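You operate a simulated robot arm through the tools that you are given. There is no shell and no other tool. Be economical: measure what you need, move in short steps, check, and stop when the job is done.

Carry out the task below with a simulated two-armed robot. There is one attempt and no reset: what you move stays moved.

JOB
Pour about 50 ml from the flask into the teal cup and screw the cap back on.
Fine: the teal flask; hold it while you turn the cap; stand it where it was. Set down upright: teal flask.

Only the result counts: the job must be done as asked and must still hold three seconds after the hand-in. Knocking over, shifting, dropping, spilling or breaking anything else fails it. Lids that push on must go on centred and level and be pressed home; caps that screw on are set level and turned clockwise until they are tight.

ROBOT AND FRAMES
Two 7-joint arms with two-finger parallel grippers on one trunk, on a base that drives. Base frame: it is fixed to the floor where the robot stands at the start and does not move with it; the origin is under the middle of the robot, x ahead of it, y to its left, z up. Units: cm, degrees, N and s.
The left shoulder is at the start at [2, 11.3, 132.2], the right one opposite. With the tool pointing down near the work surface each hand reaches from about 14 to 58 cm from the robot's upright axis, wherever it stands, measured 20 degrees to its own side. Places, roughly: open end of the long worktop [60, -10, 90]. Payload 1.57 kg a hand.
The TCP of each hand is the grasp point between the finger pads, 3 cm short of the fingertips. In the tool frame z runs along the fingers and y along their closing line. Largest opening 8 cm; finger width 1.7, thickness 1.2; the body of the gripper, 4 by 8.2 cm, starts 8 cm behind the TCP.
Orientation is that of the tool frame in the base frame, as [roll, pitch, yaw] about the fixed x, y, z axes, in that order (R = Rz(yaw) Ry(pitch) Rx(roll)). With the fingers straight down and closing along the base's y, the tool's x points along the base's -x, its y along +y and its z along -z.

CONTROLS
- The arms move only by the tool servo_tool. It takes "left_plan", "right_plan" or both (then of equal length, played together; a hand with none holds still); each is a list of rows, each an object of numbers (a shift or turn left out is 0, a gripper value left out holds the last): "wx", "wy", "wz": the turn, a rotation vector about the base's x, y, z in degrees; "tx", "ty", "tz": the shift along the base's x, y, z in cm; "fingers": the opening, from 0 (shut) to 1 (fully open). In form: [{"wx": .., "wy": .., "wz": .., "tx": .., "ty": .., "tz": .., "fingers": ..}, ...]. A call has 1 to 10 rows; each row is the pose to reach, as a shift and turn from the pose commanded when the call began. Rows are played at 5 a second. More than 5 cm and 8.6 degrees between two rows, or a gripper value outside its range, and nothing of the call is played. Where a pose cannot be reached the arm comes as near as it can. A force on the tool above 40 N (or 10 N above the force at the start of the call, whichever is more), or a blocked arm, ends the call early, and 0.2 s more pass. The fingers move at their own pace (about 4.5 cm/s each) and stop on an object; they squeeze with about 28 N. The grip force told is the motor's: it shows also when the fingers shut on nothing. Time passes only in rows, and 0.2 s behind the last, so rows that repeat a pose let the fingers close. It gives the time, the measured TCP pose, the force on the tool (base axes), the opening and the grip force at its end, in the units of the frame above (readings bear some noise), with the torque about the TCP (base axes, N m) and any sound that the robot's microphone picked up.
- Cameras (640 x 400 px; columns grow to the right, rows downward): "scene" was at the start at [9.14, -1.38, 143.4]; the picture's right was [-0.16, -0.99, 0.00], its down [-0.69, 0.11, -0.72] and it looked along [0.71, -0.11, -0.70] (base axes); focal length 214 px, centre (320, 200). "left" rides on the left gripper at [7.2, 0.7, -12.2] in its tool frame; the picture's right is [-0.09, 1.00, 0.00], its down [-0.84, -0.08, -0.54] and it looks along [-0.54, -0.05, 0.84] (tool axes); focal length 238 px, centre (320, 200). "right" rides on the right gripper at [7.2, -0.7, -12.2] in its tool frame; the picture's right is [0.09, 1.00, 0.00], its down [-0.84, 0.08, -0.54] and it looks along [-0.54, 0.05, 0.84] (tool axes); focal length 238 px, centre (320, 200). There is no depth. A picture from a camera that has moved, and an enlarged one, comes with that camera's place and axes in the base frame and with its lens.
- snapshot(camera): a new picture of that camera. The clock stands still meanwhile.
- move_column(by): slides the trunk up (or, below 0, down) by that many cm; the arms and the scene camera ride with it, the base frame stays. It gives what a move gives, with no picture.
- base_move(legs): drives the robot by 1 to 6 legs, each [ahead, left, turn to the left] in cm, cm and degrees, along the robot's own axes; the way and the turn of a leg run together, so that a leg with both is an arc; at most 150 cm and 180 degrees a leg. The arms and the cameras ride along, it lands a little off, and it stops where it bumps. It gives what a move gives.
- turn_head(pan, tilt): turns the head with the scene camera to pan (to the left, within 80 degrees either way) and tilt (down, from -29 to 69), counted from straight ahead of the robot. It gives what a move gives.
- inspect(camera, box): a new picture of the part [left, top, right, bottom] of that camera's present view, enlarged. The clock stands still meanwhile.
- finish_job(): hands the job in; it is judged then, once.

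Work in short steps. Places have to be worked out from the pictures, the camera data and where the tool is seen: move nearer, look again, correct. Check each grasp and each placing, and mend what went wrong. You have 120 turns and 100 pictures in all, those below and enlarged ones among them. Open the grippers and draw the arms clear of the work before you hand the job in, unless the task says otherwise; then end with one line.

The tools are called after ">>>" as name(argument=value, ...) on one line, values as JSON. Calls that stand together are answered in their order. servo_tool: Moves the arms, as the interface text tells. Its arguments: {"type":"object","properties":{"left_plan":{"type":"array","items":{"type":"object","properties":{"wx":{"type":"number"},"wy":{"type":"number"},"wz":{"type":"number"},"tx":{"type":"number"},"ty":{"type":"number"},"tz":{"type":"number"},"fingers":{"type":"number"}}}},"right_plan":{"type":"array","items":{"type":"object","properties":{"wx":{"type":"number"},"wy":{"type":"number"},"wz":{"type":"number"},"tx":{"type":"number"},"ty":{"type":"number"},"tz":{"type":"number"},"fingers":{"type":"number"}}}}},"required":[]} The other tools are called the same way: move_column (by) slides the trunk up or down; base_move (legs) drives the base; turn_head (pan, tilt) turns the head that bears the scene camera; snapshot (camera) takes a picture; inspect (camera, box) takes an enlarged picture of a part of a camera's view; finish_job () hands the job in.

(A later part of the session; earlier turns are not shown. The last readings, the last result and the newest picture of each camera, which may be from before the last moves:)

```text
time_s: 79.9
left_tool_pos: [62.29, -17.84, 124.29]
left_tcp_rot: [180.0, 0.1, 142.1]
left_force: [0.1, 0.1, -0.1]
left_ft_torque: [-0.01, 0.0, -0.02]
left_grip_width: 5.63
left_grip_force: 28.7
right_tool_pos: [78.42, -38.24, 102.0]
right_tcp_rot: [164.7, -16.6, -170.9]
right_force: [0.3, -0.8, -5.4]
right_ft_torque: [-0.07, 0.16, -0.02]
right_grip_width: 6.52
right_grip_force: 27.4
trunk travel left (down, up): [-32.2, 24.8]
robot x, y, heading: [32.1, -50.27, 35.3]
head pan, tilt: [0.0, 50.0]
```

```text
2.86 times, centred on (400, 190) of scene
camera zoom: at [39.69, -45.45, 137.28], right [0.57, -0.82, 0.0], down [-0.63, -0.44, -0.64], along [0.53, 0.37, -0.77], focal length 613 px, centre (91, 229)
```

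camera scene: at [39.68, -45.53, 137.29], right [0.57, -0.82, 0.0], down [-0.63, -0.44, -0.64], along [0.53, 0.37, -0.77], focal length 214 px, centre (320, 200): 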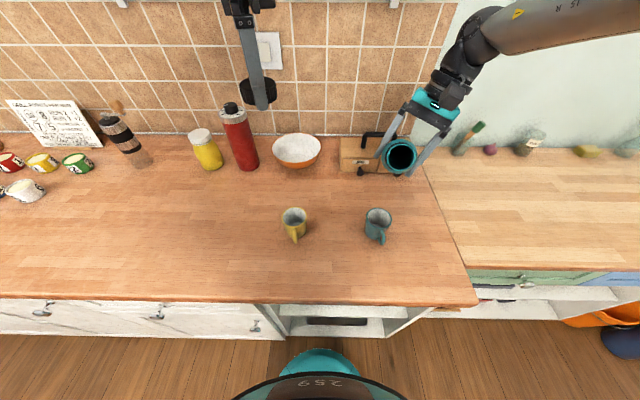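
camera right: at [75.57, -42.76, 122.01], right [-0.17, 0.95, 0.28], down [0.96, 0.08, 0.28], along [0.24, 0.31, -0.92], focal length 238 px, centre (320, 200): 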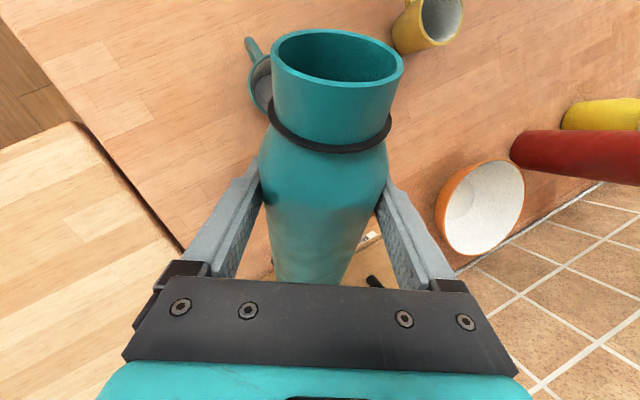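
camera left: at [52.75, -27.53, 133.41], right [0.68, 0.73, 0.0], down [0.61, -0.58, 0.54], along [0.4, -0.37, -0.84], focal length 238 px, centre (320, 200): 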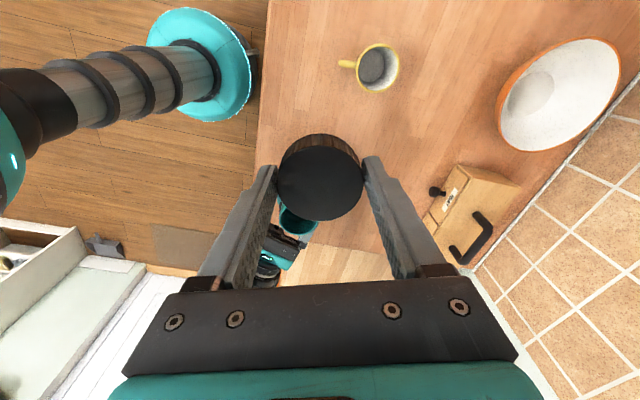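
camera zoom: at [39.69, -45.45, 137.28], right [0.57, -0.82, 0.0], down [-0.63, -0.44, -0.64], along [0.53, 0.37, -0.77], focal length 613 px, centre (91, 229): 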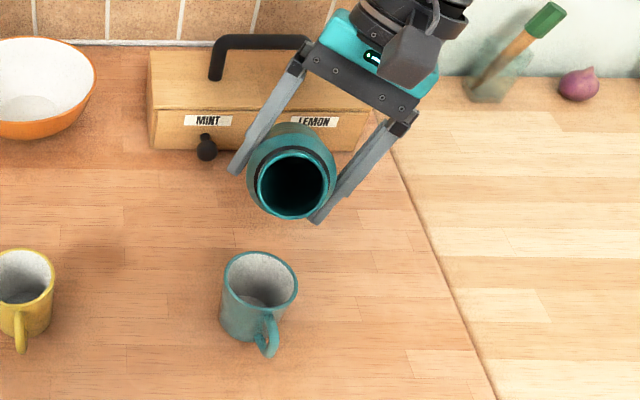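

The lip shows ~0.9 cm to the right of where it should be over the cup, so I shift (−0.5, +0.75). Then I tilt 7° more with a 1.2 cm lowering.

>>> servo_tool(right_plan=[{"tx": -0.5, "ty": 0.75}, {"tx": -0.5, "ty": 0.75, "tz": -0.6, "wx": 0.9, "wy": -3.4}, {"tx": -0.5, "ty": 0.75, "tz": -1.2, "wx": 1.8, "wy": -6.8}, {"tx": -0.5, "ty": 0.75, "tz": -1.2, "wx": 1.8, "wy": -6.8}])

>>> inspect(camera="scene", box=[320, 120, 480, 260])

```text
time_s: 80.9
left_tool_pos: [62.27, -17.75, 124.3]
left_tcp_rot: [-179.9, 0.0, 142.1]
left_force: [-0.8, -0.6, -0.3]
left_ft_torque: [0.0, 0.01, 0.0]
left_grip_width: 5.62
left_grip_force: 28.0
right_tool_pos: [77.96, -37.49, 100.8]
right_tcp_rot: [163.9, -9.8, -170.7]
right_force: [-0.2, 0.3, -5.5]
right_ft_torque: [-0.02, 0.21, 0.0]
right_grip_width: 6.51
right_grip_force: 27.9
trunk travel left (down, up): [-32.2, 24.8]
robot x, y, heading: [32.44, -50.47, 35.0]
head pan, tilt: [0.0, 50.0]
```

```text
2.86 times, centred on (400, 190) of scene
camera zoom: at [39.69, -45.45, 137.28], right [0.57, -0.82, 0.0], down [-0.63, -0.44, -0.64], along [0.53, 0.37, -0.77], focal length 613 px, centre (91, 229)
```

zoom: 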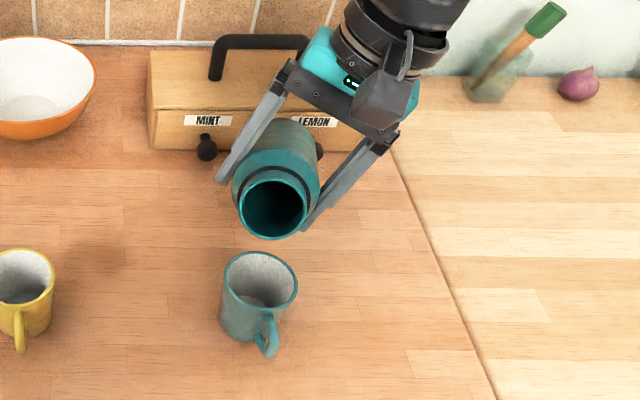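

Nothing is flowing yet at 62°. The lip is at about [70.8, −40.0], so I back it off 1.2 cm away from the robot because the stream flies forward, then tilt 5° more.

>>> servo_tool(right_plan=[{"tx": 1.2, "ty": 0.2}, {"tx": 1.2, "ty": 0.2, "tz": -0.3, "wx": 0.65, "wy": -2.4}, {"tx": 1.2, "ty": 0.2, "tz": -0.7, "wx": 1.3, "wy": -4.8}, {"tx": 1.2, "ty": 0.2, "tz": -0.7, "wx": 1.3, "wy": -4.8}])

>>> inspect(camera="scene", box=[340, 150, 460, 255])

```text
time_s: 81.9
left_tool_pos: [62.27, -17.86, 124.28]
left_tcp_rot: [-179.9, 0.0, 142.1]
left_force: [-0.1, 0.1, -0.4]
left_ft_torque: [0.0, -0.01, 0.02]
left_grip_width: 5.59
left_grip_force: 28.1
right_tool_pos: [79.19, -37.27, 100.14]
right_tcp_rot: [163.4, -4.7, -170.6]
right_force: [-0.5, 0.0, -6.0]
right_ft_torque: [-0.05, 0.18, 0.02]
right_grip_width: 6.53
right_grip_force: 28.3
trunk travel left (down, up): [-32.2, 24.8]
robot x, y, heading: [32.6, -50.42, 35.0]
head pan, tilt: [0.0, 50.0]
```

```text
3.81 times, centred on (400, 202) of scene
camera zoom: at [39.68, -45.45, 137.28], right [0.57, -0.82, 0.0], down [-0.63, -0.44, -0.64], along [0.53, 0.37, -0.77], focal length 817 px, centre (15, 190)
```

zoom: 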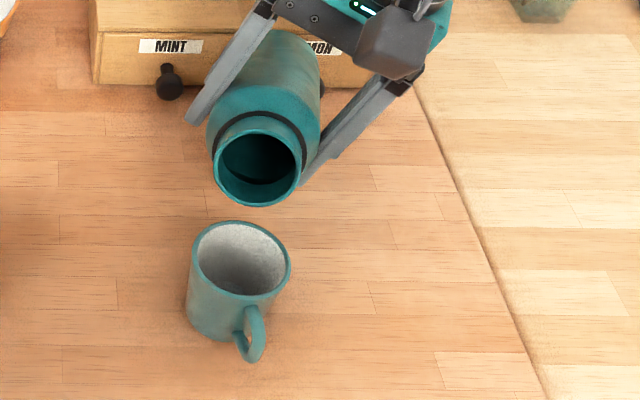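

The lip is at about [71.7, −39.9, 101], still no flow at 67°. I go on in small steps.

>>> servo_tool(right_plan=[{"wx": 0.4, "wy": -1.5}, {"wx": 0.8, "wy": -2.9}, {"wx": 1.0, "wy": -3.9}, {"wx": 1.0, "wy": -3.9}, {"wx": 1.0, "wy": -3.9}])

>>> inspect(camera="scene", box=[350, 165, 430, 235])

```text
time_s: 83.1
left_tool_pos: [62.3, -17.92, 124.26]
left_tcp_rot: [180.0, 0.0, 142.1]
left_force: [0.0, -0.5, -0.9]
left_ft_torque: [-0.01, 0.0, -0.03]
left_grip_width: 5.61
left_grip_force: 28.6
right_tool_pos: [79.24, -37.19, 100.05]
right_tcp_rot: [163.1, -0.7, -170.6]
right_force: [0.1, 0.6, -5.8]
right_ft_torque: [-0.08, 0.15, 0.01]
right_grip_width: 6.53
right_grip_force: 28.0
trunk travel left (down, up): [-32.2, 24.8]
robot x, y, heading: [32.52, -50.32, 35.1]
head pan, tilt: [0.0, 50.0]
```

```text
5.71 times, centred on (390, 200) of scene
camera zoom: at [39.69, -45.45, 137.28], right [0.57, -0.82, 0.0], down [-0.63, -0.44, -0.64], along [0.53, 0.37, -0.77], focal length 1226 px, centre (-80, 200)
```

zoom: 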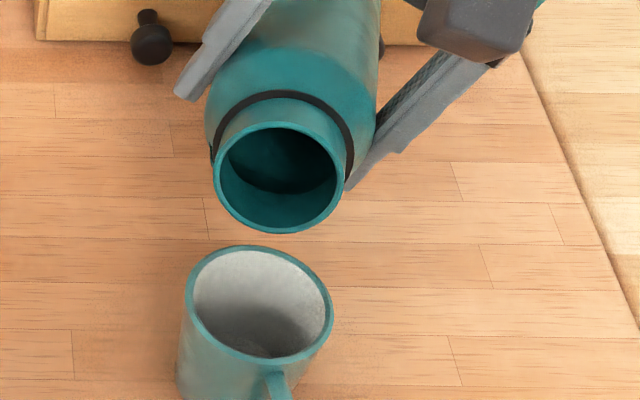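

No flow at 71°. I continue to 75°.

>>> servo_tool(right_plan=[{"wx": 0.4, "wy": -1.5}, {"wx": 0.8, "wy": -2.9}, {"wx": 1.0, "wy": -3.9}, {"wx": 1.0, "wy": -3.9}, {"wx": 1.0, "wy": -3.9}])

>>> inspect(camera="scene", box=[350, 165, 430, 235])

```text
time_s: 84.3
left_tool_pos: [62.35, -17.76, 124.27]
left_tcp_rot: [-179.9, 0.0, 142.1]
left_force: [0.7, -0.8, 0.0]
left_ft_torque: [0.02, 0.03, 0.02]
left_grip_width: 5.6
left_grip_force: 28.1
right_tool_pos: [79.12, -37.25, 100.08]
right_tcp_rot: [162.7, 3.4, -170.7]
right_force: [-0.3, 0.7, -6.0]
right_ft_torque: [-0.06, 0.21, -0.01]
right_grip_width: 6.51
right_grip_force: 28.1
trunk travel left (down, up): [-32.2, 24.8]
robot x, y, heading: [32.36, -50.23, 35.2]
head pan, tilt: [0.0, 50.0]
```

```text
5.71 times, centred on (390, 200) of scene
camera zoom: at [39.69, -45.45, 137.28], right [0.57, -0.82, 0.0], down [-0.63, -0.44, -0.64], along [0.53, 0.37, -0.77], focal length 1226 px, centre (-80, 200)
```

zoom: 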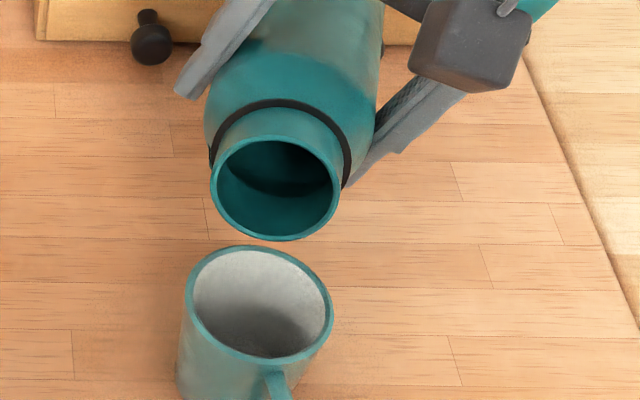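

Still dry at 75°. I continue to 78.5°.

>>> servo_tool(right_plan=[{"wx": 0.3, "wy": -1.2}, {"wx": 0.6, "wy": -2.3}, {"wx": 0.9, "wy": -3.4}, {"wx": 0.9, "wy": -3.4}, {"wx": 0.9, "wy": -3.4}])

>>> inspect(camera="scene", box=[350, 165, 430, 235])

```text
time_s: 85.5
left_tool_pos: [62.21, -17.75, 124.23]
left_tcp_rot: [180.0, 0.0, 142.1]
left_force: [-0.1, -1.0, 0.1]
left_ft_torque: [0.0, 0.01, 0.0]
left_grip_width: 5.59
left_grip_force: 27.8
right_tool_pos: [79.16, -37.21, 100.1]
right_tcp_rot: [162.4, 6.8, -170.7]
right_force: [-0.3, -0.2, -5.0]
right_ft_torque: [-0.07, 0.21, -0.01]
right_grip_width: 6.51
right_grip_force: 27.6
trunk travel left (down, up): [-32.2, 24.8]
robot x, y, heading: [32.48, -50.49, 34.6]
head pan, tilt: [0.0, 50.0]
```

```text
5.71 times, centred on (390, 200) of scene
camera zoom: at [39.69, -45.45, 137.28], right [0.57, -0.82, 0.0], down [-0.63, -0.44, -0.64], along [0.53, 0.37, -0.77], focal length 1226 px, centre (-80, 200)
```

zoom: 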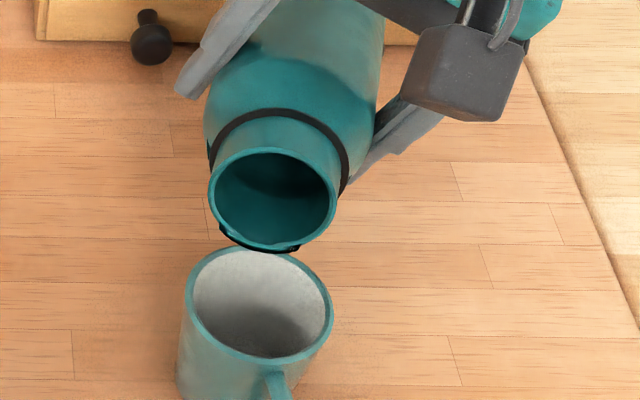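

Dark liquid has reached the lip, right above the cup. I hold briefly and look for flow into the cup.

>>> servo_tool(right_plan=[{"wx": 0.15, "wy": -0.5}, {"wx": 0.15, "wy": -0.5}])

>>> inspect(camera="scene", box=[350, 165, 430, 235])

```text
time_s: 86.1
left_tool_pos: [62.42, -17.79, 124.18]
left_tcp_rot: [-180.0, 0.0, 142.1]
left_force: [0.1, -0.6, -0.2]
left_ft_torque: [-0.01, -0.01, -0.03]
left_grip_width: 5.58
left_grip_force: 28.2
right_tool_pos: [79.02, -37.29, 100.1]
right_tcp_rot: [162.4, 7.3, -170.7]
right_force: [0.2, -0.2, -5.4]
right_ft_torque: [-0.04, 0.14, -0.01]
right_grip_width: 6.52
right_grip_force: 27.9
trunk travel left (down, up): [-32.2, 24.8]
robot x, y, heading: [32.34, -50.4, 35.2]
head pan, tilt: [0.0, 50.0]
```

```text
5.71 times, centred on (390, 200) of scene
camera zoom: at [39.69, -45.45, 137.28], right [0.57, -0.82, 0.0], down [-0.63, -0.44, -0.64], along [0.53, 0.37, -0.77], focal length 1226 px, centre (-80, 200)
```

zoom: 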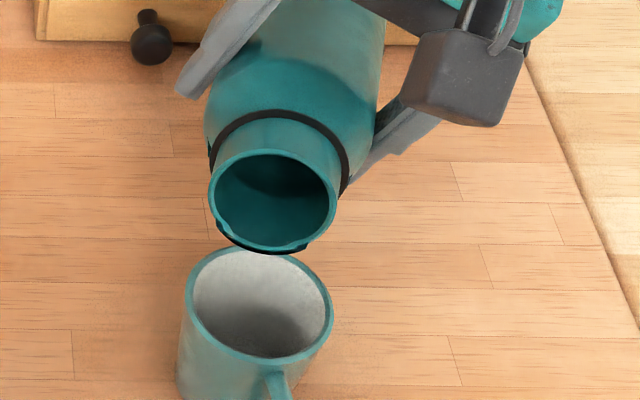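

I zoom tighter on the lip and the cup interior to tell liquid from the ring.

>>> inspect(camera="scene", box=[370, 185, 400, 215])

>>> snapshot(camera="right")

```text
13.33 times, centred on (385, 200) of scene
camera zoom: at [39.69, -45.45, 137.28], right [0.57, -0.82, 0.0], down [-0.63, -0.44, -0.64], along [0.53, 0.37, -0.77], focal length 2860 px, centre (-547, 200)
```

zoom: 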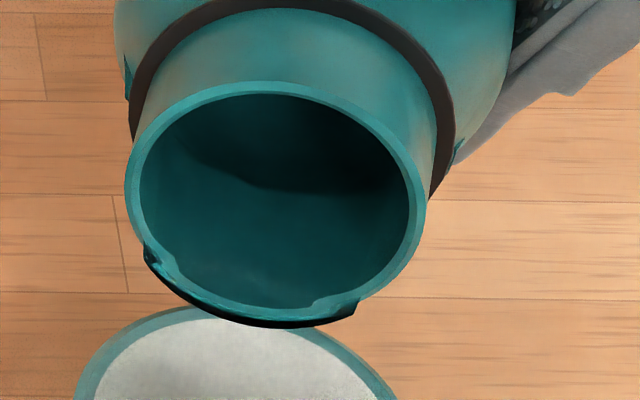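

```text
33 pictures are left
camera right: at [71.32, -42.97, 110.34], right [-0.28, 0.92, 0.29], down [0.77, 0.03, 0.64], along [0.58, 0.4, -0.71], focal length 238 px, centre (320, 200)
```

right: 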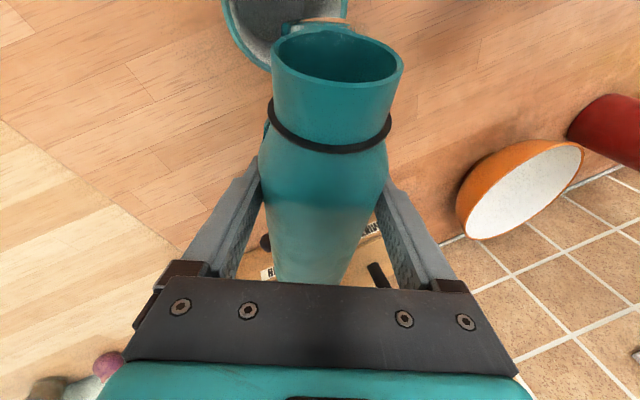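

A film of liquid is forming at the lip, the onset at ~79°. I estimate ~9 ml per extra degree, so I add 2°, hold about a second, and look.

>>> servo_tool(right_plan=[{"wx": 0.25, "wy": -1.0}, {"wx": 0.5, "wy": -2.0}, {"wx": 0.5, "wy": -2.0}, {"wx": 0.5, "wy": -2.0}, {"wx": 0.5, "wy": -2.0}, {"wx": 0.5, "wy": -2.0}])

>>> inspect(camera="scene", box=[350, 175, 420, 240])

```text
time_s: 87.5
left_tool_pos: [62.28, -17.66, 124.26]
left_tcp_rot: [180.0, 0.0, 142.1]
left_force: [0.9, -0.2, -0.1]
left_ft_torque: [-0.02, 0.02, 0.0]
left_grip_width: 5.56
left_grip_force: 28.3
right_tool_pos: [79.05, -37.27, 100.08]
right_tcp_rot: [162.1, 9.6, -170.7]
right_force: [0.1, 0.0, -5.2]
right_ft_torque: [-0.02, 0.15, 0.02]
right_grip_width: 6.52
right_grip_force: 28.3
trunk travel left (down, up): [-32.2, 24.8]
robot x, y, heading: [32.59, -50.04, 35.1]
head pan, tilt: [0.0, 50.0]
```

```text
6.15 times, centred on (385, 208) of scene
camera zoom: at [39.69, -45.45, 137.28], right [0.57, -0.82, 0.0], down [-0.63, -0.44, -0.64], along [0.53, 0.37, -0.77], focal length 1320 px, centre (-80, 154)
```

zoom: 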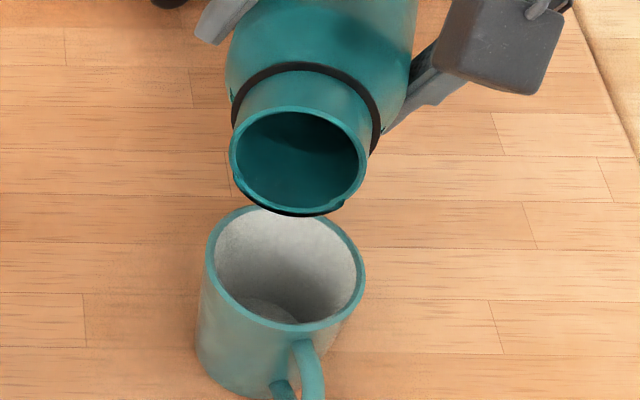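

No stream yet visible at ~81°. I tilt 3° more and hold.

>>> servo_tool(right_plan=[{"wx": 0.25, "wy": -1.0}, {"wx": 0.5, "wy": -2.0}, {"wx": 0.75, "wy": -2.9}, {"wx": 0.75, "wy": -2.9}, {"wx": 0.75, "wy": -2.9}])

>>> inspect(camera="scene", box=[350, 175, 420, 240])

```text
time_s: 88.7
left_tool_pos: [62.29, -17.76, 124.18]
left_tcp_rot: [-180.0, 0.0, 142.1]
left_force: [1.4, -1.0, -0.5]
left_ft_torque: [0.0, -0.03, 0.05]
left_grip_width: 5.59
left_grip_force: 28.0
right_tool_pos: [78.99, -37.26, 100.09]
right_tcp_rot: [161.7, 12.4, -170.8]
right_force: [-0.7, 0.0, -5.5]
right_ft_torque: [-0.01, 0.15, -0.01]
right_grip_width: 6.51
right_grip_force: 28.7
trunk travel left (down, up): [-32.2, 24.8]
robot x, y, heading: [32.69, -50.55, 35.0]
head pan, tilt: [0.0, 50.0]
```

```text
6.15 times, centred on (385, 208) of scene
camera zoom: at [39.69, -45.45, 137.28], right [0.57, -0.82, 0.0], down [-0.63, -0.44, -0.64], along [0.53, 0.37, -0.77], focal length 1320 px, centre (-80, 154)
```

zoom: 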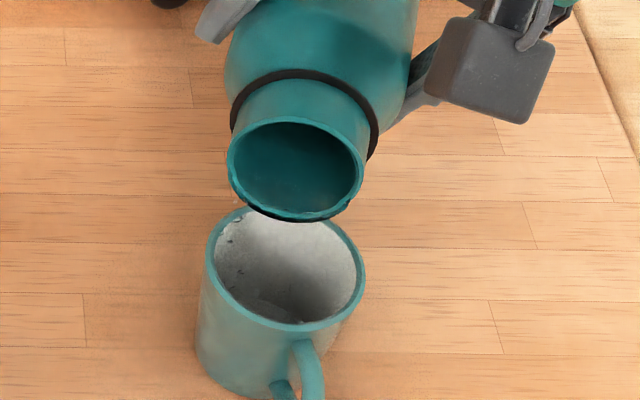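

Droplets appear near the lip and cup wall. I zoom in to see where they go.

>>> inspect(camera="scene", box=[368, 190, 396, 216])

```text
15.38 times, centred on (382, 203) of scene
camera zoom: at [39.69, -45.45, 137.28], right [0.57, -0.82, 0.0], down [-0.63, -0.44, -0.64], along [0.53, 0.37, -0.77], focal length 3300 px, centre (-634, 154)
```

zoom: 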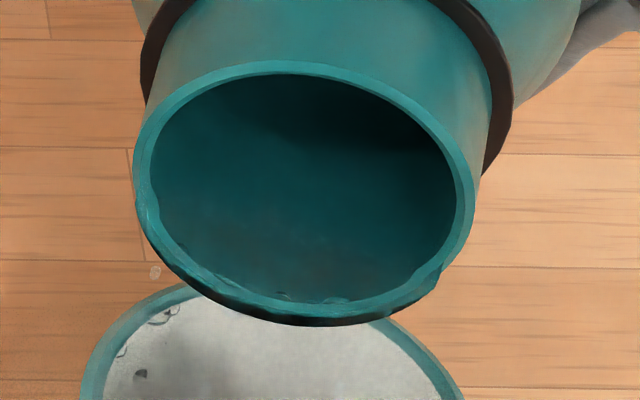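

A clear liquid trickles from the lip; the lip's middle sits ~0.75 cm to the +y side of the cup centre. I shift −0.75 in y at once so everything lands inside.

>>> servo_tool(right_plan=[{"ty": -0.4}, {"ty": -0.75}, {"ty": -0.75}])

>>> inspect(camera="scene", box=[356, 185, 404, 235])

```text
time_s: 89.5
left_tool_pos: [62.26, -17.79, 124.22]
left_tcp_rot: [180.0, 0.0, 142.1]
left_force: [0.1, -0.6, -0.3]
left_ft_torque: [-0.01, 0.01, -0.01]
left_grip_width: 5.56
left_grip_force: 27.7
right_tool_pos: [79.16, -37.9, 100.03]
right_tcp_rot: [161.9, 12.5, -170.8]
right_force: [-0.7, 0.4, -4.0]
right_ft_torque: [-0.02, 0.15, -0.02]
right_grip_width: 6.53
right_grip_force: 28.0
trunk travel left (down, up): [-32.2, 24.8]
robot x, y, heading: [31.95, -50.57, 35.1]
head pan, tilt: [0.0, 50.0]
```

```text
8.00 times, centred on (380, 210) of scene
camera zoom: at [39.69, -45.45, 137.28], right [0.57, -0.82, 0.0], down [-0.63, -0.44, -0.64], along [0.53, 0.37, -0.77], focal length 1716 px, centre (-160, 120)
```

zoom: 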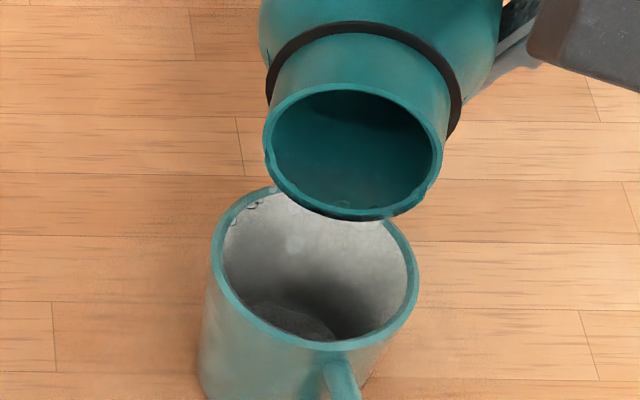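

Lip is now well over the cup. I tilt 2.5° more and hold, then check the level.

>>> servo_tool(right_plan=[{"ty": 0.2, "wx": 0.3, "wy": -1.2}, {"ty": 0.2, "wx": 0.6, "wy": -2.4}, {"ty": 0.2, "wx": 0.6, "wy": -2.4}, {"ty": 0.2, "wx": 0.6, "wy": -2.4}, {"ty": 0.2, "wx": 0.6, "wy": -2.4}])

>>> inspect(camera="scene", box=[356, 185, 404, 235])

```text
time_s: 90.7
left_tool_pos: [62.19, -17.8, 124.25]
left_tcp_rot: [180.0, 0.0, 142.0]
left_force: [0.4, -0.2, 0.5]
left_ft_torque: [0.01, 0.0, 0.03]
left_grip_width: 5.57
left_grip_force: 27.8
right_tool_pos: [79.06, -37.83, 99.94]
right_tcp_rot: [161.7, 14.8, -170.8]
right_force: [0.5, 0.5, -4.6]
right_ft_torque: [-0.05, 0.15, -0.03]
right_grip_width: 6.52
right_grip_force: 27.4
trunk travel left (down, up): [-32.2, 24.8]
robot x, y, heading: [32.43, -49.97, 35.0]
head pan, tilt: [0.0, 50.0]
```

```text
8.00 times, centred on (380, 210) of scene
camera zoom: at [39.68, -45.45, 137.28], right [0.57, -0.82, 0.0], down [-0.63, -0.44, -0.64], along [0.53, 0.37, -0.77], focal length 1716 px, centre (-160, 120)
```

zoom: 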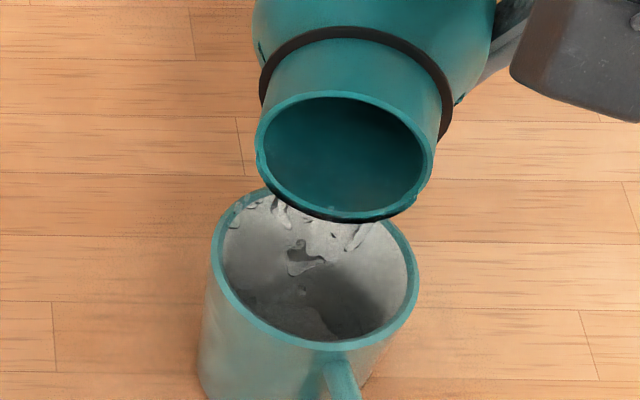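

It is pouring into the cup. I tilt back 10° to stop and measure level and weight.

>>> servo_tool(right_plan=[{"wx": -1.3, "wy": 4.8}, {"wx": -2.6, "wy": 9.6}, {"wx": -2.6, "wy": 9.6}])

>>> inspect(camera="scene", box=[356, 185, 404, 235])

>>> servo_tool(right_plan=[{"tz": 0}])

>>> servo_tool(right_plan=[{"tz": 0}])

>>> servo_tool(right_plan=[{"tz": 0}])

>>> servo_tool(right_plan=[{"tz": 0}])

```text
time_s: 91.5
left_tool_pos: [62.24, -17.77, 124.2]
left_tcp_rot: [-179.9, 0.0, 142.2]
left_force: [0.5, -0.2, -0.6]
left_ft_torque: [0.06, 0.01, 0.0]
left_grip_width: 5.58
left_grip_force: 28.2
right_tool_pos: [79.08, -37.9, 100.04]
right_tcp_rot: [162.8, 4.8, -170.6]
right_force: [-0.1, 0.2, -5.3]
right_ft_torque: [-0.04, 0.2, -0.01]
right_grip_width: 6.52
right_grip_force: 28.0
trunk travel left (down, up): [-32.2, 24.8]
robot x, y, heading: [32.5, -50.57, 35.0]
head pan, tilt: [0.0, 50.0]
```

```text
8.00 times, centred on (380, 210) of scene
camera zoom: at [39.67, -45.44, 137.28], right [0.57, -0.82, 0.0], down [-0.63, -0.44, -0.64], along [0.53, 0.37, -0.77], focal length 1716 px, centre (-160, 120)
```

zoom: 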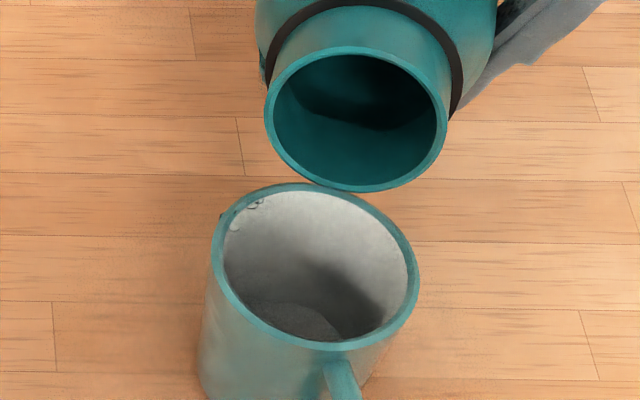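

```text
time_s: 91.9
left_tool_pos: [62.34, -17.74, 124.21]
left_tcp_rot: [179.8, 0.0, 142.0]
left_force: [0.2, -0.1, 0.2]
left_ft_torque: [0.02, 0.01, 0.0]
left_grip_width: 5.57
left_grip_force: 28.2
right_tool_pos: [79.0, -37.86, 100.01]
right_tcp_rot: [162.7, 4.9, -170.6]
right_force: [-0.4, 0.3, -5.9]
right_ft_torque: [-0.01, 0.15, 0.02]
right_grip_width: 6.51
right_grip_force: 27.8
trunk travel left (down, up): [-32.2, 24.8]
robot x, y, heading: [32.8, -50.29, 35.0]
head pan, tilt: [0.0, 50.0]
```

```text
time_s: 92.3
left_tool_pos: [62.25, -17.86, 124.24]
left_tcp_rot: [180.0, 0.0, 142.1]
left_force: [0.1, -0.3, -0.8]
left_ft_torque: [-0.01, -0.04, -0.01]
left_grip_width: 5.57
left_grip_force: 28.3
right_tool_pos: [79.06, -37.85, 100.06]
right_tcp_rot: [162.7, 4.9, -170.6]
right_force: [-0.3, 0.4, -4.7]
right_ft_torque: [-0.02, 0.15, -0.03]
right_grip_width: 6.51
right_grip_force: 27.7
trunk travel left (down, up): [-32.2, 24.8]
robot x, y, heading: [32.35, -50.5, 35.1]
head pan, tilt: [0.0, 50.0]
```

```text
time_s: 92.7
left_tool_pos: [62.35, -17.85, 124.37]
left_tcp_rot: [180.0, 0.0, 142.1]
left_force: [1.0, 0.5, -1.0]
left_ft_torque: [0.0, 0.06, -0.03]
left_grip_width: 5.56
left_grip_force: 28.5
right_tool_pos: [79.1, -37.93, 100.08]
right_tcp_rot: [162.7, 5.1, -170.6]
right_force: [-0.8, -0.1, -4.5]
right_ft_torque: [-0.05, 0.14, -0.01]
right_grip_width: 6.5
right_grip_force: 27.7
trunk travel left (down, up): [-32.2, 24.8]
robot x, y, heading: [32.58, -50.49, 34.9]
head pan, tilt: [0.0, 50.0]
```

```text
time_s: 93.1
left_tool_pos: [62.25, -17.8, 124.32]
left_tcp_rot: [-179.9, 0.0, 142.1]
left_force: [-0.1, 0.4, -0.5]
left_ft_torque: [-0.03, 0.0, 0.01]
left_grip_width: 5.54
left_grip_force: 27.4
right_tool_pos: [79.12, -37.89, 100.08]
right_tcp_rot: [162.8, 5.0, -170.6]
right_force: [0.9, -0.4, -5.3]
right_ft_torque: [-0.01, 0.14, 0.0]
right_grip_width: 6.53
right_grip_force: 27.9
trunk travel left (down, up): [-32.2, 24.8]
robot x, y, heading: [32.35, -50.67, 35.0]
head pan, tilt: [0.0, 50.0]
```

The weight dropped by about 0.5 N (±0.25). I zoom into the cup to find the waterline.

>>> inspect(camera="scene", box=[369, 206, 397, 230])

>>> servo_tool(right_plan=[{"tz": 0}])

>>> servo_tool(right_plan=[{"tz": 0}])

>>> servo_tool(right_plan=[{"tz": 0}])

>>> servo_tool(right_plan=[{"tz": 0}])

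```text
16.00 times, centred on (383, 218) of scene
camera zoom: at [39.69, -45.45, 137.28], right [0.57, -0.82, 0.0], down [-0.63, -0.44, -0.64], along [0.53, 0.37, -0.77], focal length 3432 px, centre (-688, -88)
```

zoom: 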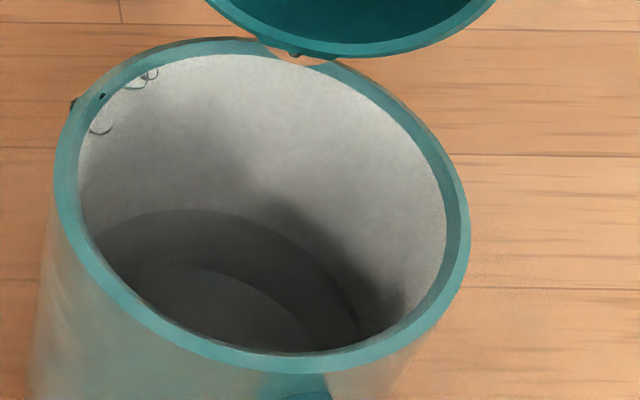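

```text
time_s: 93.5
left_tool_pos: [62.41, -17.87, 124.19]
left_tcp_rot: [-180.0, -0.1, 142.1]
left_force: [-0.2, 0.0, 0.2]
left_ft_torque: [0.03, 0.0, -0.02]
left_grip_width: 5.58
left_grip_force: 28.2
right_tool_pos: [79.09, -37.8, 100.08]
right_tcp_rot: [162.6, 5.1, -170.6]
right_force: [-0.2, 0.7, -6.3]
right_ft_torque: [-0.07, 0.19, -0.04]
right_grip_width: 6.5
right_grip_force: 28.0
trunk travel left (down, up): [-32.2, 24.8]
robot x, y, heading: [32.88, -50.39, 35.1]
head pan, tilt: [0.0, 50.0]
```

```text
time_s: 93.9
left_tool_pos: [62.33, -17.74, 124.34]
left_tcp_rot: [179.9, 0.0, 142.1]
left_force: [-0.6, 0.1, 0.2]
left_ft_torque: [0.01, 0.04, 0.02]
left_grip_width: 5.59
left_grip_force: 27.9
right_tool_pos: [79.15, -37.95, 99.97]
right_tcp_rot: [162.6, 5.0, -170.6]
right_force: [0.3, -0.4, -6.0]
right_ft_torque: [-0.06, 0.18, 0.01]
right_grip_width: 6.52
right_grip_force: 28.0
trunk travel left (down, up): [-32.2, 24.8]
robot x, y, heading: [32.24, -50.21, 35.1]
head pan, tilt: [0.0, 50.0]
```

```text
time_s: 94.3
left_tool_pos: [62.35, -17.91, 124.28]
left_tcp_rot: [-179.9, 0.0, 142.1]
left_force: [-0.3, -0.6, -0.1]
left_ft_torque: [0.01, -0.04, 0.01]
left_grip_width: 5.54
left_grip_force: 28.2
right_tool_pos: [79.21, -37.75, 100.06]
right_tcp_rot: [162.7, 5.0, -170.6]
right_force: [0.5, -0.5, -5.0]
right_ft_torque: [-0.07, 0.17, 0.04]
right_grip_width: 6.53
right_grip_force: 27.9
trunk travel left (down, up): [-32.2, 24.8]
robot x, y, heading: [32.24, -50.15, 35.2]
head pan, tilt: [0.0, 50.0]
```

```text
time_s: 94.7
left_tool_pos: [62.33, -17.76, 124.2]
left_tcp_rot: [180.0, 0.0, 142.0]
left_force: [0.3, -0.6, -0.3]
left_ft_torque: [-0.03, 0.0, 0.0]
left_grip_width: 5.53
left_grip_force: 28.0
right_tool_pos: [79.15, -37.86, 100.0]
right_tcp_rot: [162.7, 5.0, -170.6]
right_force: [-0.8, -0.2, -4.7]
right_ft_torque: [-0.05, 0.17, -0.01]
right_grip_width: 6.5
right_grip_force: 28.6
trunk travel left (down, up): [-32.2, 24.8]
robot x, y, heading: [31.77, -50.42, 34.9]
head pan, tilt: [0.0, 50.0]
```

The waterline stands near z≈92.0, about 1.6–1.8 cm deep, so ~38 ml, consistent with the weight. I add a short pulse back to 86° for roughly 12 ml.

>>> servo_tool(right_plan=[{"tx": -0.3, "wx": 1.3, "wy": -4.8}, {"tx": -0.3, "wx": 2.6, "wy": -9.7}, {"tx": -0.3, "wx": 2.6, "wy": -9.7}, {"tx": -0.3, "wx": 1.3, "wy": -4.8}, {"tx": -0.3, "wx": 0, "wy": 0}, {"tx": -0.3, "wx": 0, "wy": 0}])

>>> servo_tool(right_plan=[{"tz": 0}, {"tz": 0}, {"tz": 0}])

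>>> inspect(camera="scene", box=[369, 206, 397, 230])

```text
time_s: 96.1
left_tool_pos: [62.27, -17.75, 124.26]
left_tcp_rot: [-180.0, 0.0, 142.1]
left_force: [-0.4, -0.1, 0.3]
left_ft_torque: [-0.02, 0.03, 0.01]
left_grip_width: 5.58
left_grip_force: 27.9
right_tool_pos: [78.72, -37.83, 100.12]
right_tcp_rot: [162.7, 4.9, -170.6]
right_force: [-0.4, -0.4, -5.1]
right_ft_torque: [-0.06, 0.19, -0.01]
right_grip_width: 6.52
right_grip_force: 28.6
trunk travel left (down, up): [-32.2, 24.8]
robot x, y, heading: [32.42, -50.23, 35.1]
head pan, tilt: [0.0, 50.0]
```

```text
time_s: 96.9
left_tool_pos: [62.38, -17.84, 124.12]
left_tcp_rot: [-180.0, 0.1, 142.1]
left_force: [0.5, -0.5, -1.0]
left_ft_torque: [-0.02, 0.02, -0.03]
left_grip_width: 5.54
left_grip_force: 27.3
right_tool_pos: [78.8, -37.85, 100.01]
right_tcp_rot: [162.7, 4.9, -170.6]
right_force: [-0.5, 0.3, -5.2]
right_ft_torque: [-0.06, 0.17, -0.01]
right_grip_width: 6.49
right_grip_force: 27.9
trunk travel left (down, up): [-32.2, 24.8]
robot x, y, heading: [32.65, -50.12, 34.9]
head pan, tilt: [0.0, 50.0]
```

```text
16.00 times, centred on (383, 218) of scene
camera zoom: at [39.68, -45.45, 137.28], right [0.57, -0.82, 0.0], down [-0.63, -0.44, -0.64], along [0.53, 0.37, -0.77], focal length 3432 px, centre (-688, -88)
```

zoom: 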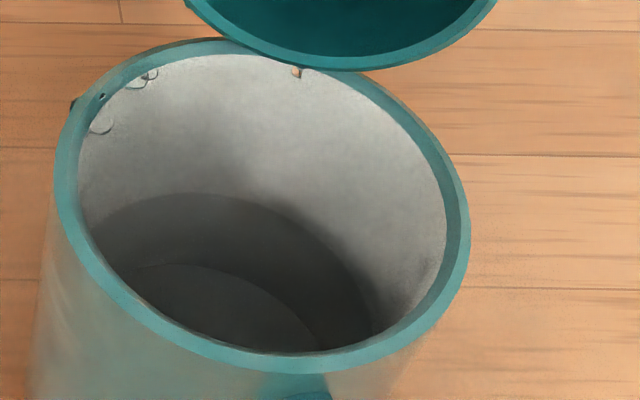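

The level rose ~0.45 cm (~10 ml), total about 43–47 ml. One more slightly smaller pulse should land it near 50.

>>> servo_tool(right_plan=[{"wx": 1.3, "wy": -4.8}, {"wx": 2.6, "wy": -9.7}, {"wx": 2.6, "wy": -9.7}, {"wx": 1.3, "wy": -4.8}, {"wx": 0, "wy": 0}, {"wx": -1.3, "wy": 4.8}, {"wx": -1.3, "wy": 4.8}])

>>> inspect(camera="scene", box=[369, 206, 397, 230])

```text
time_s: 98.5
left_tool_pos: [62.28, -17.78, 124.27]
left_tcp_rot: [-180.0, 0.0, 142.1]
left_force: [0.2, -0.1, -0.3]
left_ft_torque: [-0.01, -0.03, -0.01]
left_grip_width: 5.51
left_grip_force: 28.0
right_tool_pos: [78.66, -37.85, 100.1]
right_tcp_rot: [163.2, -0.1, -170.6]
right_force: [-0.4, 0.0, -5.5]
right_ft_torque: [-0.03, 0.2, 0.0]
right_grip_width: 6.54
right_grip_force: 28.0
trunk travel left (down, up): [-32.2, 24.8]
robot x, y, heading: [32.57, -50.24, 35.3]
head pan, tilt: [0.0, 50.0]
```

```text
16.00 times, centred on (383, 218) of scene
camera zoom: at [39.67, -45.45, 137.28], right [0.57, -0.82, 0.0], down [-0.63, -0.44, -0.64], along [0.53, 0.37, -0.77], focal length 3432 px, centre (-688, -88)
```

zoom: 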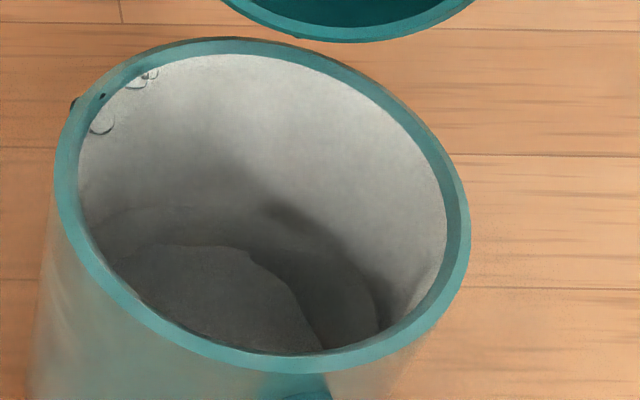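

The surface is still sloshing; I lift the flask 1 cm and check again once it has settled.

>>> servo_tool(right_plan=[{"tz": 0.5, "wx": -1, "wy": 3.8}, {"tz": 1, "wx": -2, "wy": 7.7}, {"tz": 1, "wx": -2, "wy": 7.7}, {"tz": 1, "wx": -2, "wy": 7.7}, {"tz": 1, "wx": -2, "wy": 7.7}])

>>> inspect(camera="scene", box=[369, 206, 397, 230])

```text
time_s: 99.7
left_tool_pos: [62.36, -17.72, 124.32]
left_tcp_rot: [-179.9, 0.0, 142.1]
left_force: [-0.2, -1.4, 0.1]
left_ft_torque: [-0.02, 0.0, -0.02]
left_grip_width: 5.54
left_grip_force: 27.5
right_tool_pos: [78.73, -37.86, 101.11]
right_tcp_rot: [164.0, -7.9, -170.8]
right_force: [0.4, 0.1, -5.0]
right_ft_torque: [-0.07, 0.15, 0.01]
right_grip_width: 6.5
right_grip_force: 27.9
trunk travel left (down, up): [-32.2, 24.8]
robot x, y, heading: [32.55, -50.44, 35.1]
head pan, tilt: [0.0, 50.0]
```

```text
16.00 times, centred on (383, 218) of scene
camera zoom: at [39.68, -45.45, 137.28], right [0.57, -0.82, 0.0], down [-0.63, -0.44, -0.64], along [0.53, 0.37, -0.77], focal length 3432 px, centre (-688, -88)
```

zoom: 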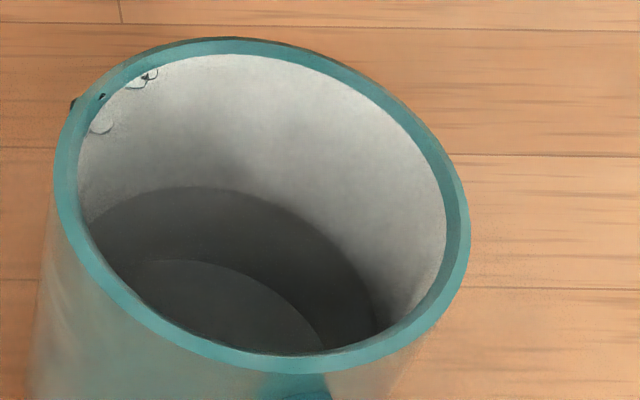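

The cup holds about 48–50 ml by both level and weight. Now I return: tilt back to 55° and raise 8 cm, then rotate in one smooth move to the upright side-grip posture.

>>> servo_tool(right_plan=[{"tz": 1.5, "wx": -0.75, "wy": 2.75}, {"tz": 3.5, "wx": -1.5, "wy": 5.5}, {"tz": 5.5, "wx": -2.2, "wy": 8.1}, {"tz": 7.5, "tx": -0.3, "ty": -0.3, "wx": -2.2, "wy": 8.1}, {"tz": 8, "tx": -0.4, "ty": -0.4, "wx": -2.2, "wy": 8.1}])

>>> servo_tool(right_plan=[{"wx": 1.92, "wy": 5.01, "wz": -6.0}, {"wx": 3.83, "wy": 10.02, "wz": -12.0}, {"wx": 5.75, "wy": 15.0, "wz": -18.0}, {"wx": 7.66, "wy": 20.0, "wz": -24.0}, {"wx": 9.6, "wy": 25.0, "wz": -30.0}, {"wx": 11.5, "wy": 30.0, "wz": -36.0}, {"wx": 13.4, "wy": 35.1, "wz": -42.0}, {"wx": 15.3, "wy": 40.1, "wz": -48.0}, {"wx": 17.2, "wy": 45.1, "wz": -54.0}, {"wx": 19.1, "wy": 50.1, "wz": -60.0}])

```text
time_s: 100.9
left_tool_pos: [62.35, -17.68, 124.19]
left_tcp_rot: [-180.0, -0.1, 142.1]
left_force: [-0.4, -0.5, 0.5]
left_ft_torque: [0.03, -0.02, 0.0]
left_grip_width: 5.53
left_grip_force: 28.3
right_tool_pos: [78.4, -38.26, 109.15]
right_tcp_rot: [164.8, -16.3, -171.0]
right_force: [0.5, -0.9, -5.6]
right_ft_torque: [-0.06, 0.21, -0.01]
right_grip_width: 6.49
right_grip_force: 27.6
trunk travel left (down, up): [-32.2, 24.8]
robot x, y, heading: [32.38, -50.46, 35.0]
head pan, tilt: [0.0, 50.0]
```

```text
time_s: 103.1
left_tool_pos: [62.32, -17.79, 124.29]
left_tcp_rot: [180.0, 0.0, 142.1]
left_force: [0.9, 0.7, 0.2]
left_ft_torque: [-0.01, -0.01, 0.0]
left_grip_width: 5.53
left_grip_force: 28.5
right_tool_pos: [78.39, -38.26, 109.01]
right_tcp_rot: [169.5, -67.2, 121.0]
right_force: [-0.4, 0.0, -4.9]
right_ft_torque: [0.02, 0.07, -0.03]
right_grip_width: 6.51
right_grip_force: 27.6
trunk travel left (down, up): [-32.2, 24.8]
robot x, y, heading: [32.53, -50.31, 35.1]
head pan, tilt: [0.0, 50.0]
```

Nearly upright. I finish the last 8° and then raise the trunk 8 cm for carrying.

>>> servo_tool(right_plan=[{"wx": 1.92, "wy": 5.01, "wz": -6.0}, {"wx": 1.92, "wy": 5.01, "wz": -6.0}])

>>> move_column(by=7)

>>> snapshot(camera="scene")

```text
time_s: 103.7
left_tool_pos: [62.29, -17.7, 124.21]
left_tcp_rot: [-180.0, -0.1, 142.0]
left_force: [0.1, 0.4, -0.7]
left_ft_torque: [0.01, -0.01, -0.03]
left_grip_width: 5.5
left_grip_force: 27.8
right_tool_pos: [78.41, -38.16, 109.07]
right_tcp_rot: [-179.8, -70.9, 105.0]
right_force: [0.5, -0.1, -4.3]
right_ft_torque: [-0.01, -0.02, -0.01]
right_grip_width: 6.52
right_grip_force: 27.7
trunk travel left (down, up): [-32.2, 24.8]
robot x, y, heading: [32.47, -50.37, 35.1]
head pan, tilt: [0.0, 50.0]
```

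```text
time_s: 104.8
left_tool_pos: [62.34, -17.72, 131.17]
left_tcp_rot: [179.9, -0.1, 142.0]
left_force: [0.6, 0.6, -0.2]
left_ft_torque: [-0.02, -0.02, -0.03]
left_grip_width: 5.51
left_grip_force: 28.0
right_tool_pos: [78.4, -38.23, 116.07]
right_tcp_rot: [-179.8, -70.9, 105.2]
right_force: [0.5, 0.2, -5.7]
right_ft_torque: [-0.02, 0.0, 0.01]
right_grip_width: 6.5
right_grip_force: 28.7
trunk travel left (down, up): [-39.2, 17.8]
robot x, y, heading: [32.95, -50.34, 35.1]
head pan, tilt: [0.0, 50.0]
```

```text
22 pictures are left
camera scene: at [39.7, -45.44, 144.28], right [0.57, -0.82, 0.0], down [-0.63, -0.44, -0.64], along [0.53, 0.37, -0.77], focal length 214 px, centre (320, 200)
```

scene: 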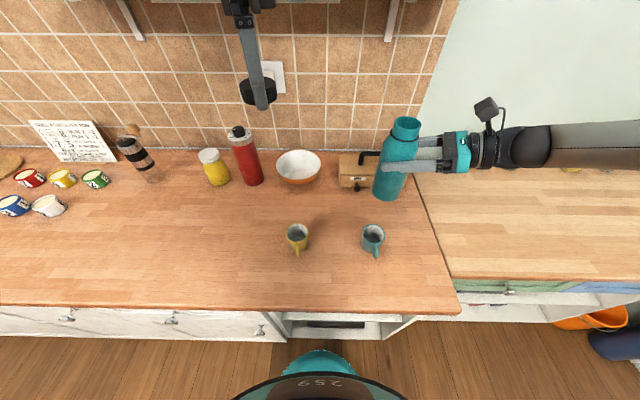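

Upright and back in the side-grip pose. I drive left 34 cm to the base position used for uncapping; the flask passes high over everything.

>>> base_move(legs=[[-1, 17, 0], [0, 17, 0]])

>>> servo_tool(right_plan=[{"tx": -1.35, "ty": 1.5}, {"tx": -2.7, "ty": 3}, {"tx": -4, "ty": 4.5}, {"tx": -5.4, "ty": 6}, {"tx": -6.7, "ty": 7.4}])

```text
time_s: 107.3
left_tool_pos: [41.9, 9.45, 131.24]
left_tcp_rot: [-180.0, 0.1, 142.1]
left_force: [0.4, 0.6, -0.1]
left_ft_torque: [-0.03, 0.01, -0.03]
left_grip_width: 5.51
left_grip_force: 28.5
right_tool_pos: [58.01, -10.93, 116.1]
right_tcp_rot: [179.9, -70.8, 105.3]
right_force: [0.5, 0.8, -5.2]
right_ft_torque: [-0.03, -0.03, -0.01]
right_grip_width: 6.52
right_grip_force: 28.4
trunk travel left (down, up): [-39.2, 17.8]
robot x, y, heading: [12.34, -23.34, 35.1]
head pan, tilt: [0.0, 50.0]
```

```text
time_s: 108.5
left_tool_pos: [42.01, 9.59, 131.27]
left_tcp_rot: [-180.0, 0.1, 142.2]
left_force: [0.0, 0.3, -0.1]
left_ft_torque: [0.0, -0.03, 0.0]
left_grip_width: 5.49
left_grip_force: 28.6
right_tool_pos: [51.35, -3.52, 116.02]
right_tcp_rot: [-180.0, -70.8, 105.3]
right_force: [-0.3, -0.3, -5.5]
right_ft_torque: [0.0, 0.02, 0.02]
right_grip_width: 6.53
right_grip_force: 28.1
trunk travel left (down, up): [-39.2, 17.8]
robot x, y, heading: [12.14, -23.05, 35.2]
head pan, tilt: [0.0, 50.0]
```

The arm follows easily. I complete the last 3.4 cm to [48.05, 0.0].

>>> servo_tool(right_plan=[{"tx": -1.1, "ty": 1.2}, {"tx": -2.2, "ty": 2.4}, {"tx": -3.3, "ty": 3.55}, {"tx": -3.3, "ty": 3.55}])

>>> move_column(by=-13.5)

>>> snapshot(camera="scene")

```text
time_s: 109.5
left_tool_pos: [41.97, 9.43, 131.23]
left_tcp_rot: [180.0, 0.1, 142.2]
left_force: [0.1, 0.0, 0.6]
left_ft_torque: [-0.03, 0.02, -0.03]
left_grip_width: 5.48
left_grip_force: 27.7
right_tool_pos: [48.04, -0.0, 116.04]
right_tcp_rot: [-179.9, -70.8, 105.3]
right_force: [-0.2, 1.2, -5.0]
right_ft_torque: [-0.03, -0.01, 0.01]
right_grip_width: 6.5
right_grip_force: 28.3
trunk travel left (down, up): [-39.2, 17.8]
robot x, y, heading: [12.18, -23.2, 35.2]
head pan, tilt: [0.0, 50.0]
```

```text
time_s: 111.2
left_tool_pos: [41.95, 9.47, 117.9]
left_tcp_rot: [180.0, -0.1, 142.2]
left_force: [-0.5, -0.6, 0.8]
left_ft_torque: [0.0, 0.0, -0.01]
left_grip_width: 5.43
left_grip_force: 28.1
right_tool_pos: [48.08, 0.08, 102.6]
right_tcp_rot: [180.0, -70.9, 105.4]
right_force: [0.5, 0.3, -4.5]
right_ft_torque: [0.0, 0.01, -0.02]
right_grip_width: 6.54
right_grip_force: 27.7
trunk travel left (down, up): [-25.7, 31.3]
robot x, y, heading: [12.38, -23.27, 35.1]
head pan, tilt: [0.0, 50.0]
```

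```text
21 pictures are left
camera scene: at [19.33, -18.25, 130.79], right [0.58, -0.82, 0.0], down [-0.63, -0.44, -0.64], along [0.53, 0.37, -0.77], focal length 214 px, centre (320, 200)
```

scene: 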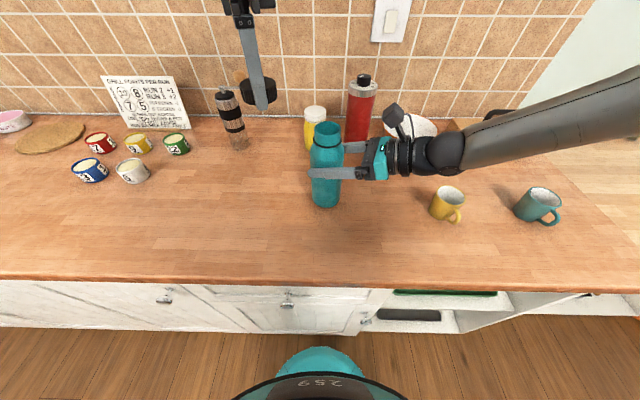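

In place, 1.1 cm above the counter. I lower by small steps until it touches, and check the cap in the left hand since its grip width has crept from 5.64 to 5.43.

>>> servo_tool(right_plan=[{"tz": -0.5}, {"tz": -0.9}, {"tz": -1.1}, {"tz": -1.2}])

>>> snapshot(camera="left")

>>> inspect(camera="scene", box=[220, 50, 350, 220])

```text
time_s: 112.2
left_tool_pos: [41.99, 9.36, 117.83]
left_tcp_rot: [180.0, 0.0, 142.3]
left_force: [0.5, 0.3, -0.5]
left_ft_torque: [0.01, 0.0, -0.03]
left_grip_width: 5.45
left_grip_force: 27.8
right_tool_pos: [48.08, -0.04, 101.6]
right_tcp_rot: [179.5, -71.1, 105.7]
right_force: [1.6, -3.0, 6.3]
right_ft_torque: [-0.21, 0.1, 0.05]
right_grip_width: 6.54
right_grip_force: 27.5
trunk travel left (down, up): [-25.7, 31.3]
robot x, y, heading: [12.3, -23.24, 35.2]
head pan, tilt: [0.0, 50.0]
```

```text
20 pictures are left
camera left: at [36.54, 14.33, 129.96], right [0.68, 0.73, 0.0], down [0.61, -0.57, 0.54], along [0.4, -0.37, -0.84], focal length 238 px, centre (320, 200)
```

left: 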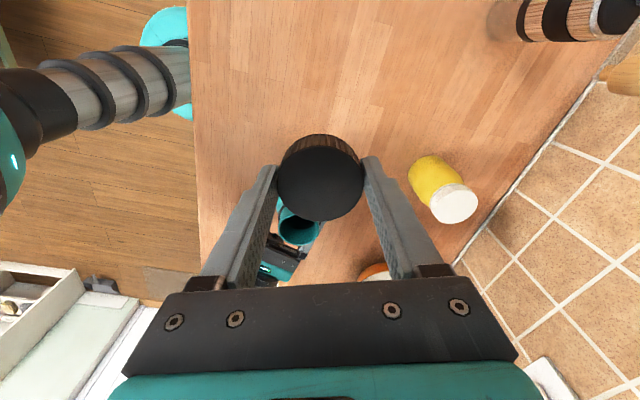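

```text
2.35 times, centred on (285, 135) of scene
camera zoom: at [19.3, -18.33, 130.8], right [0.58, -0.82, 0.0], down [-0.63, -0.44, -0.64], along [0.53, 0.37, -0.77], focal length 505 px, centre (402, 353)
```

zoom: 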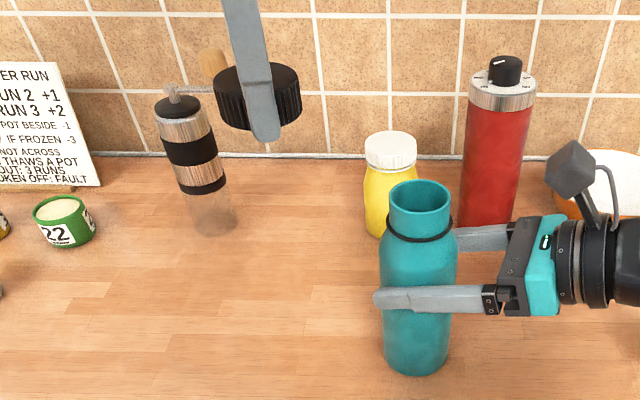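

The flask stands on the counter (pressing ~11 N, I'll ease it). I compare its mouth in the right camera with the earlier view, where the mouth spanned columns 271–404.

>>> servo_tool(right_plan=[{"tz": 0.08}, {"tz": 0.08}])

>>> snapshot(camera="right")

```text
time_s: 112.8
left_tool_pos: [41.96, 9.45, 117.89]
left_tcp_rot: [-180.0, 0.0, 142.3]
left_force: [-1.2, 0.3, -0.5]
left_ft_torque: [-0.01, 0.0, 0.02]
left_grip_width: 5.42
left_grip_force: 28.0
right_tool_pos: [48.05, -0.01, 101.66]
right_tcp_rot: [179.5, -71.1, 105.8]
right_force: [3.4, -2.1, 8.1]
right_ft_torque: [0.14, -0.07, -0.03]
right_grip_width: 6.51
right_grip_force: 27.9
trunk travel left (down, up): [-25.7, 31.3]
robot x, y, heading: [12.16, -23.09, 35.2]
head pan, tilt: [0.0, 50.0]
```

```text
18 pictures are left
camera right: at [49.83, -9.03, 112.21], right [0.95, 0.29, 0.09], down [0.28, -0.73, -0.62], along [-0.12, 0.61, -0.78], focal length 238 px, centre (320, 200)
```

right: 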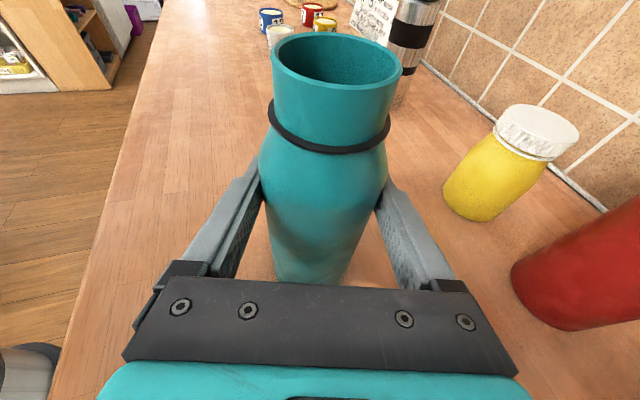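

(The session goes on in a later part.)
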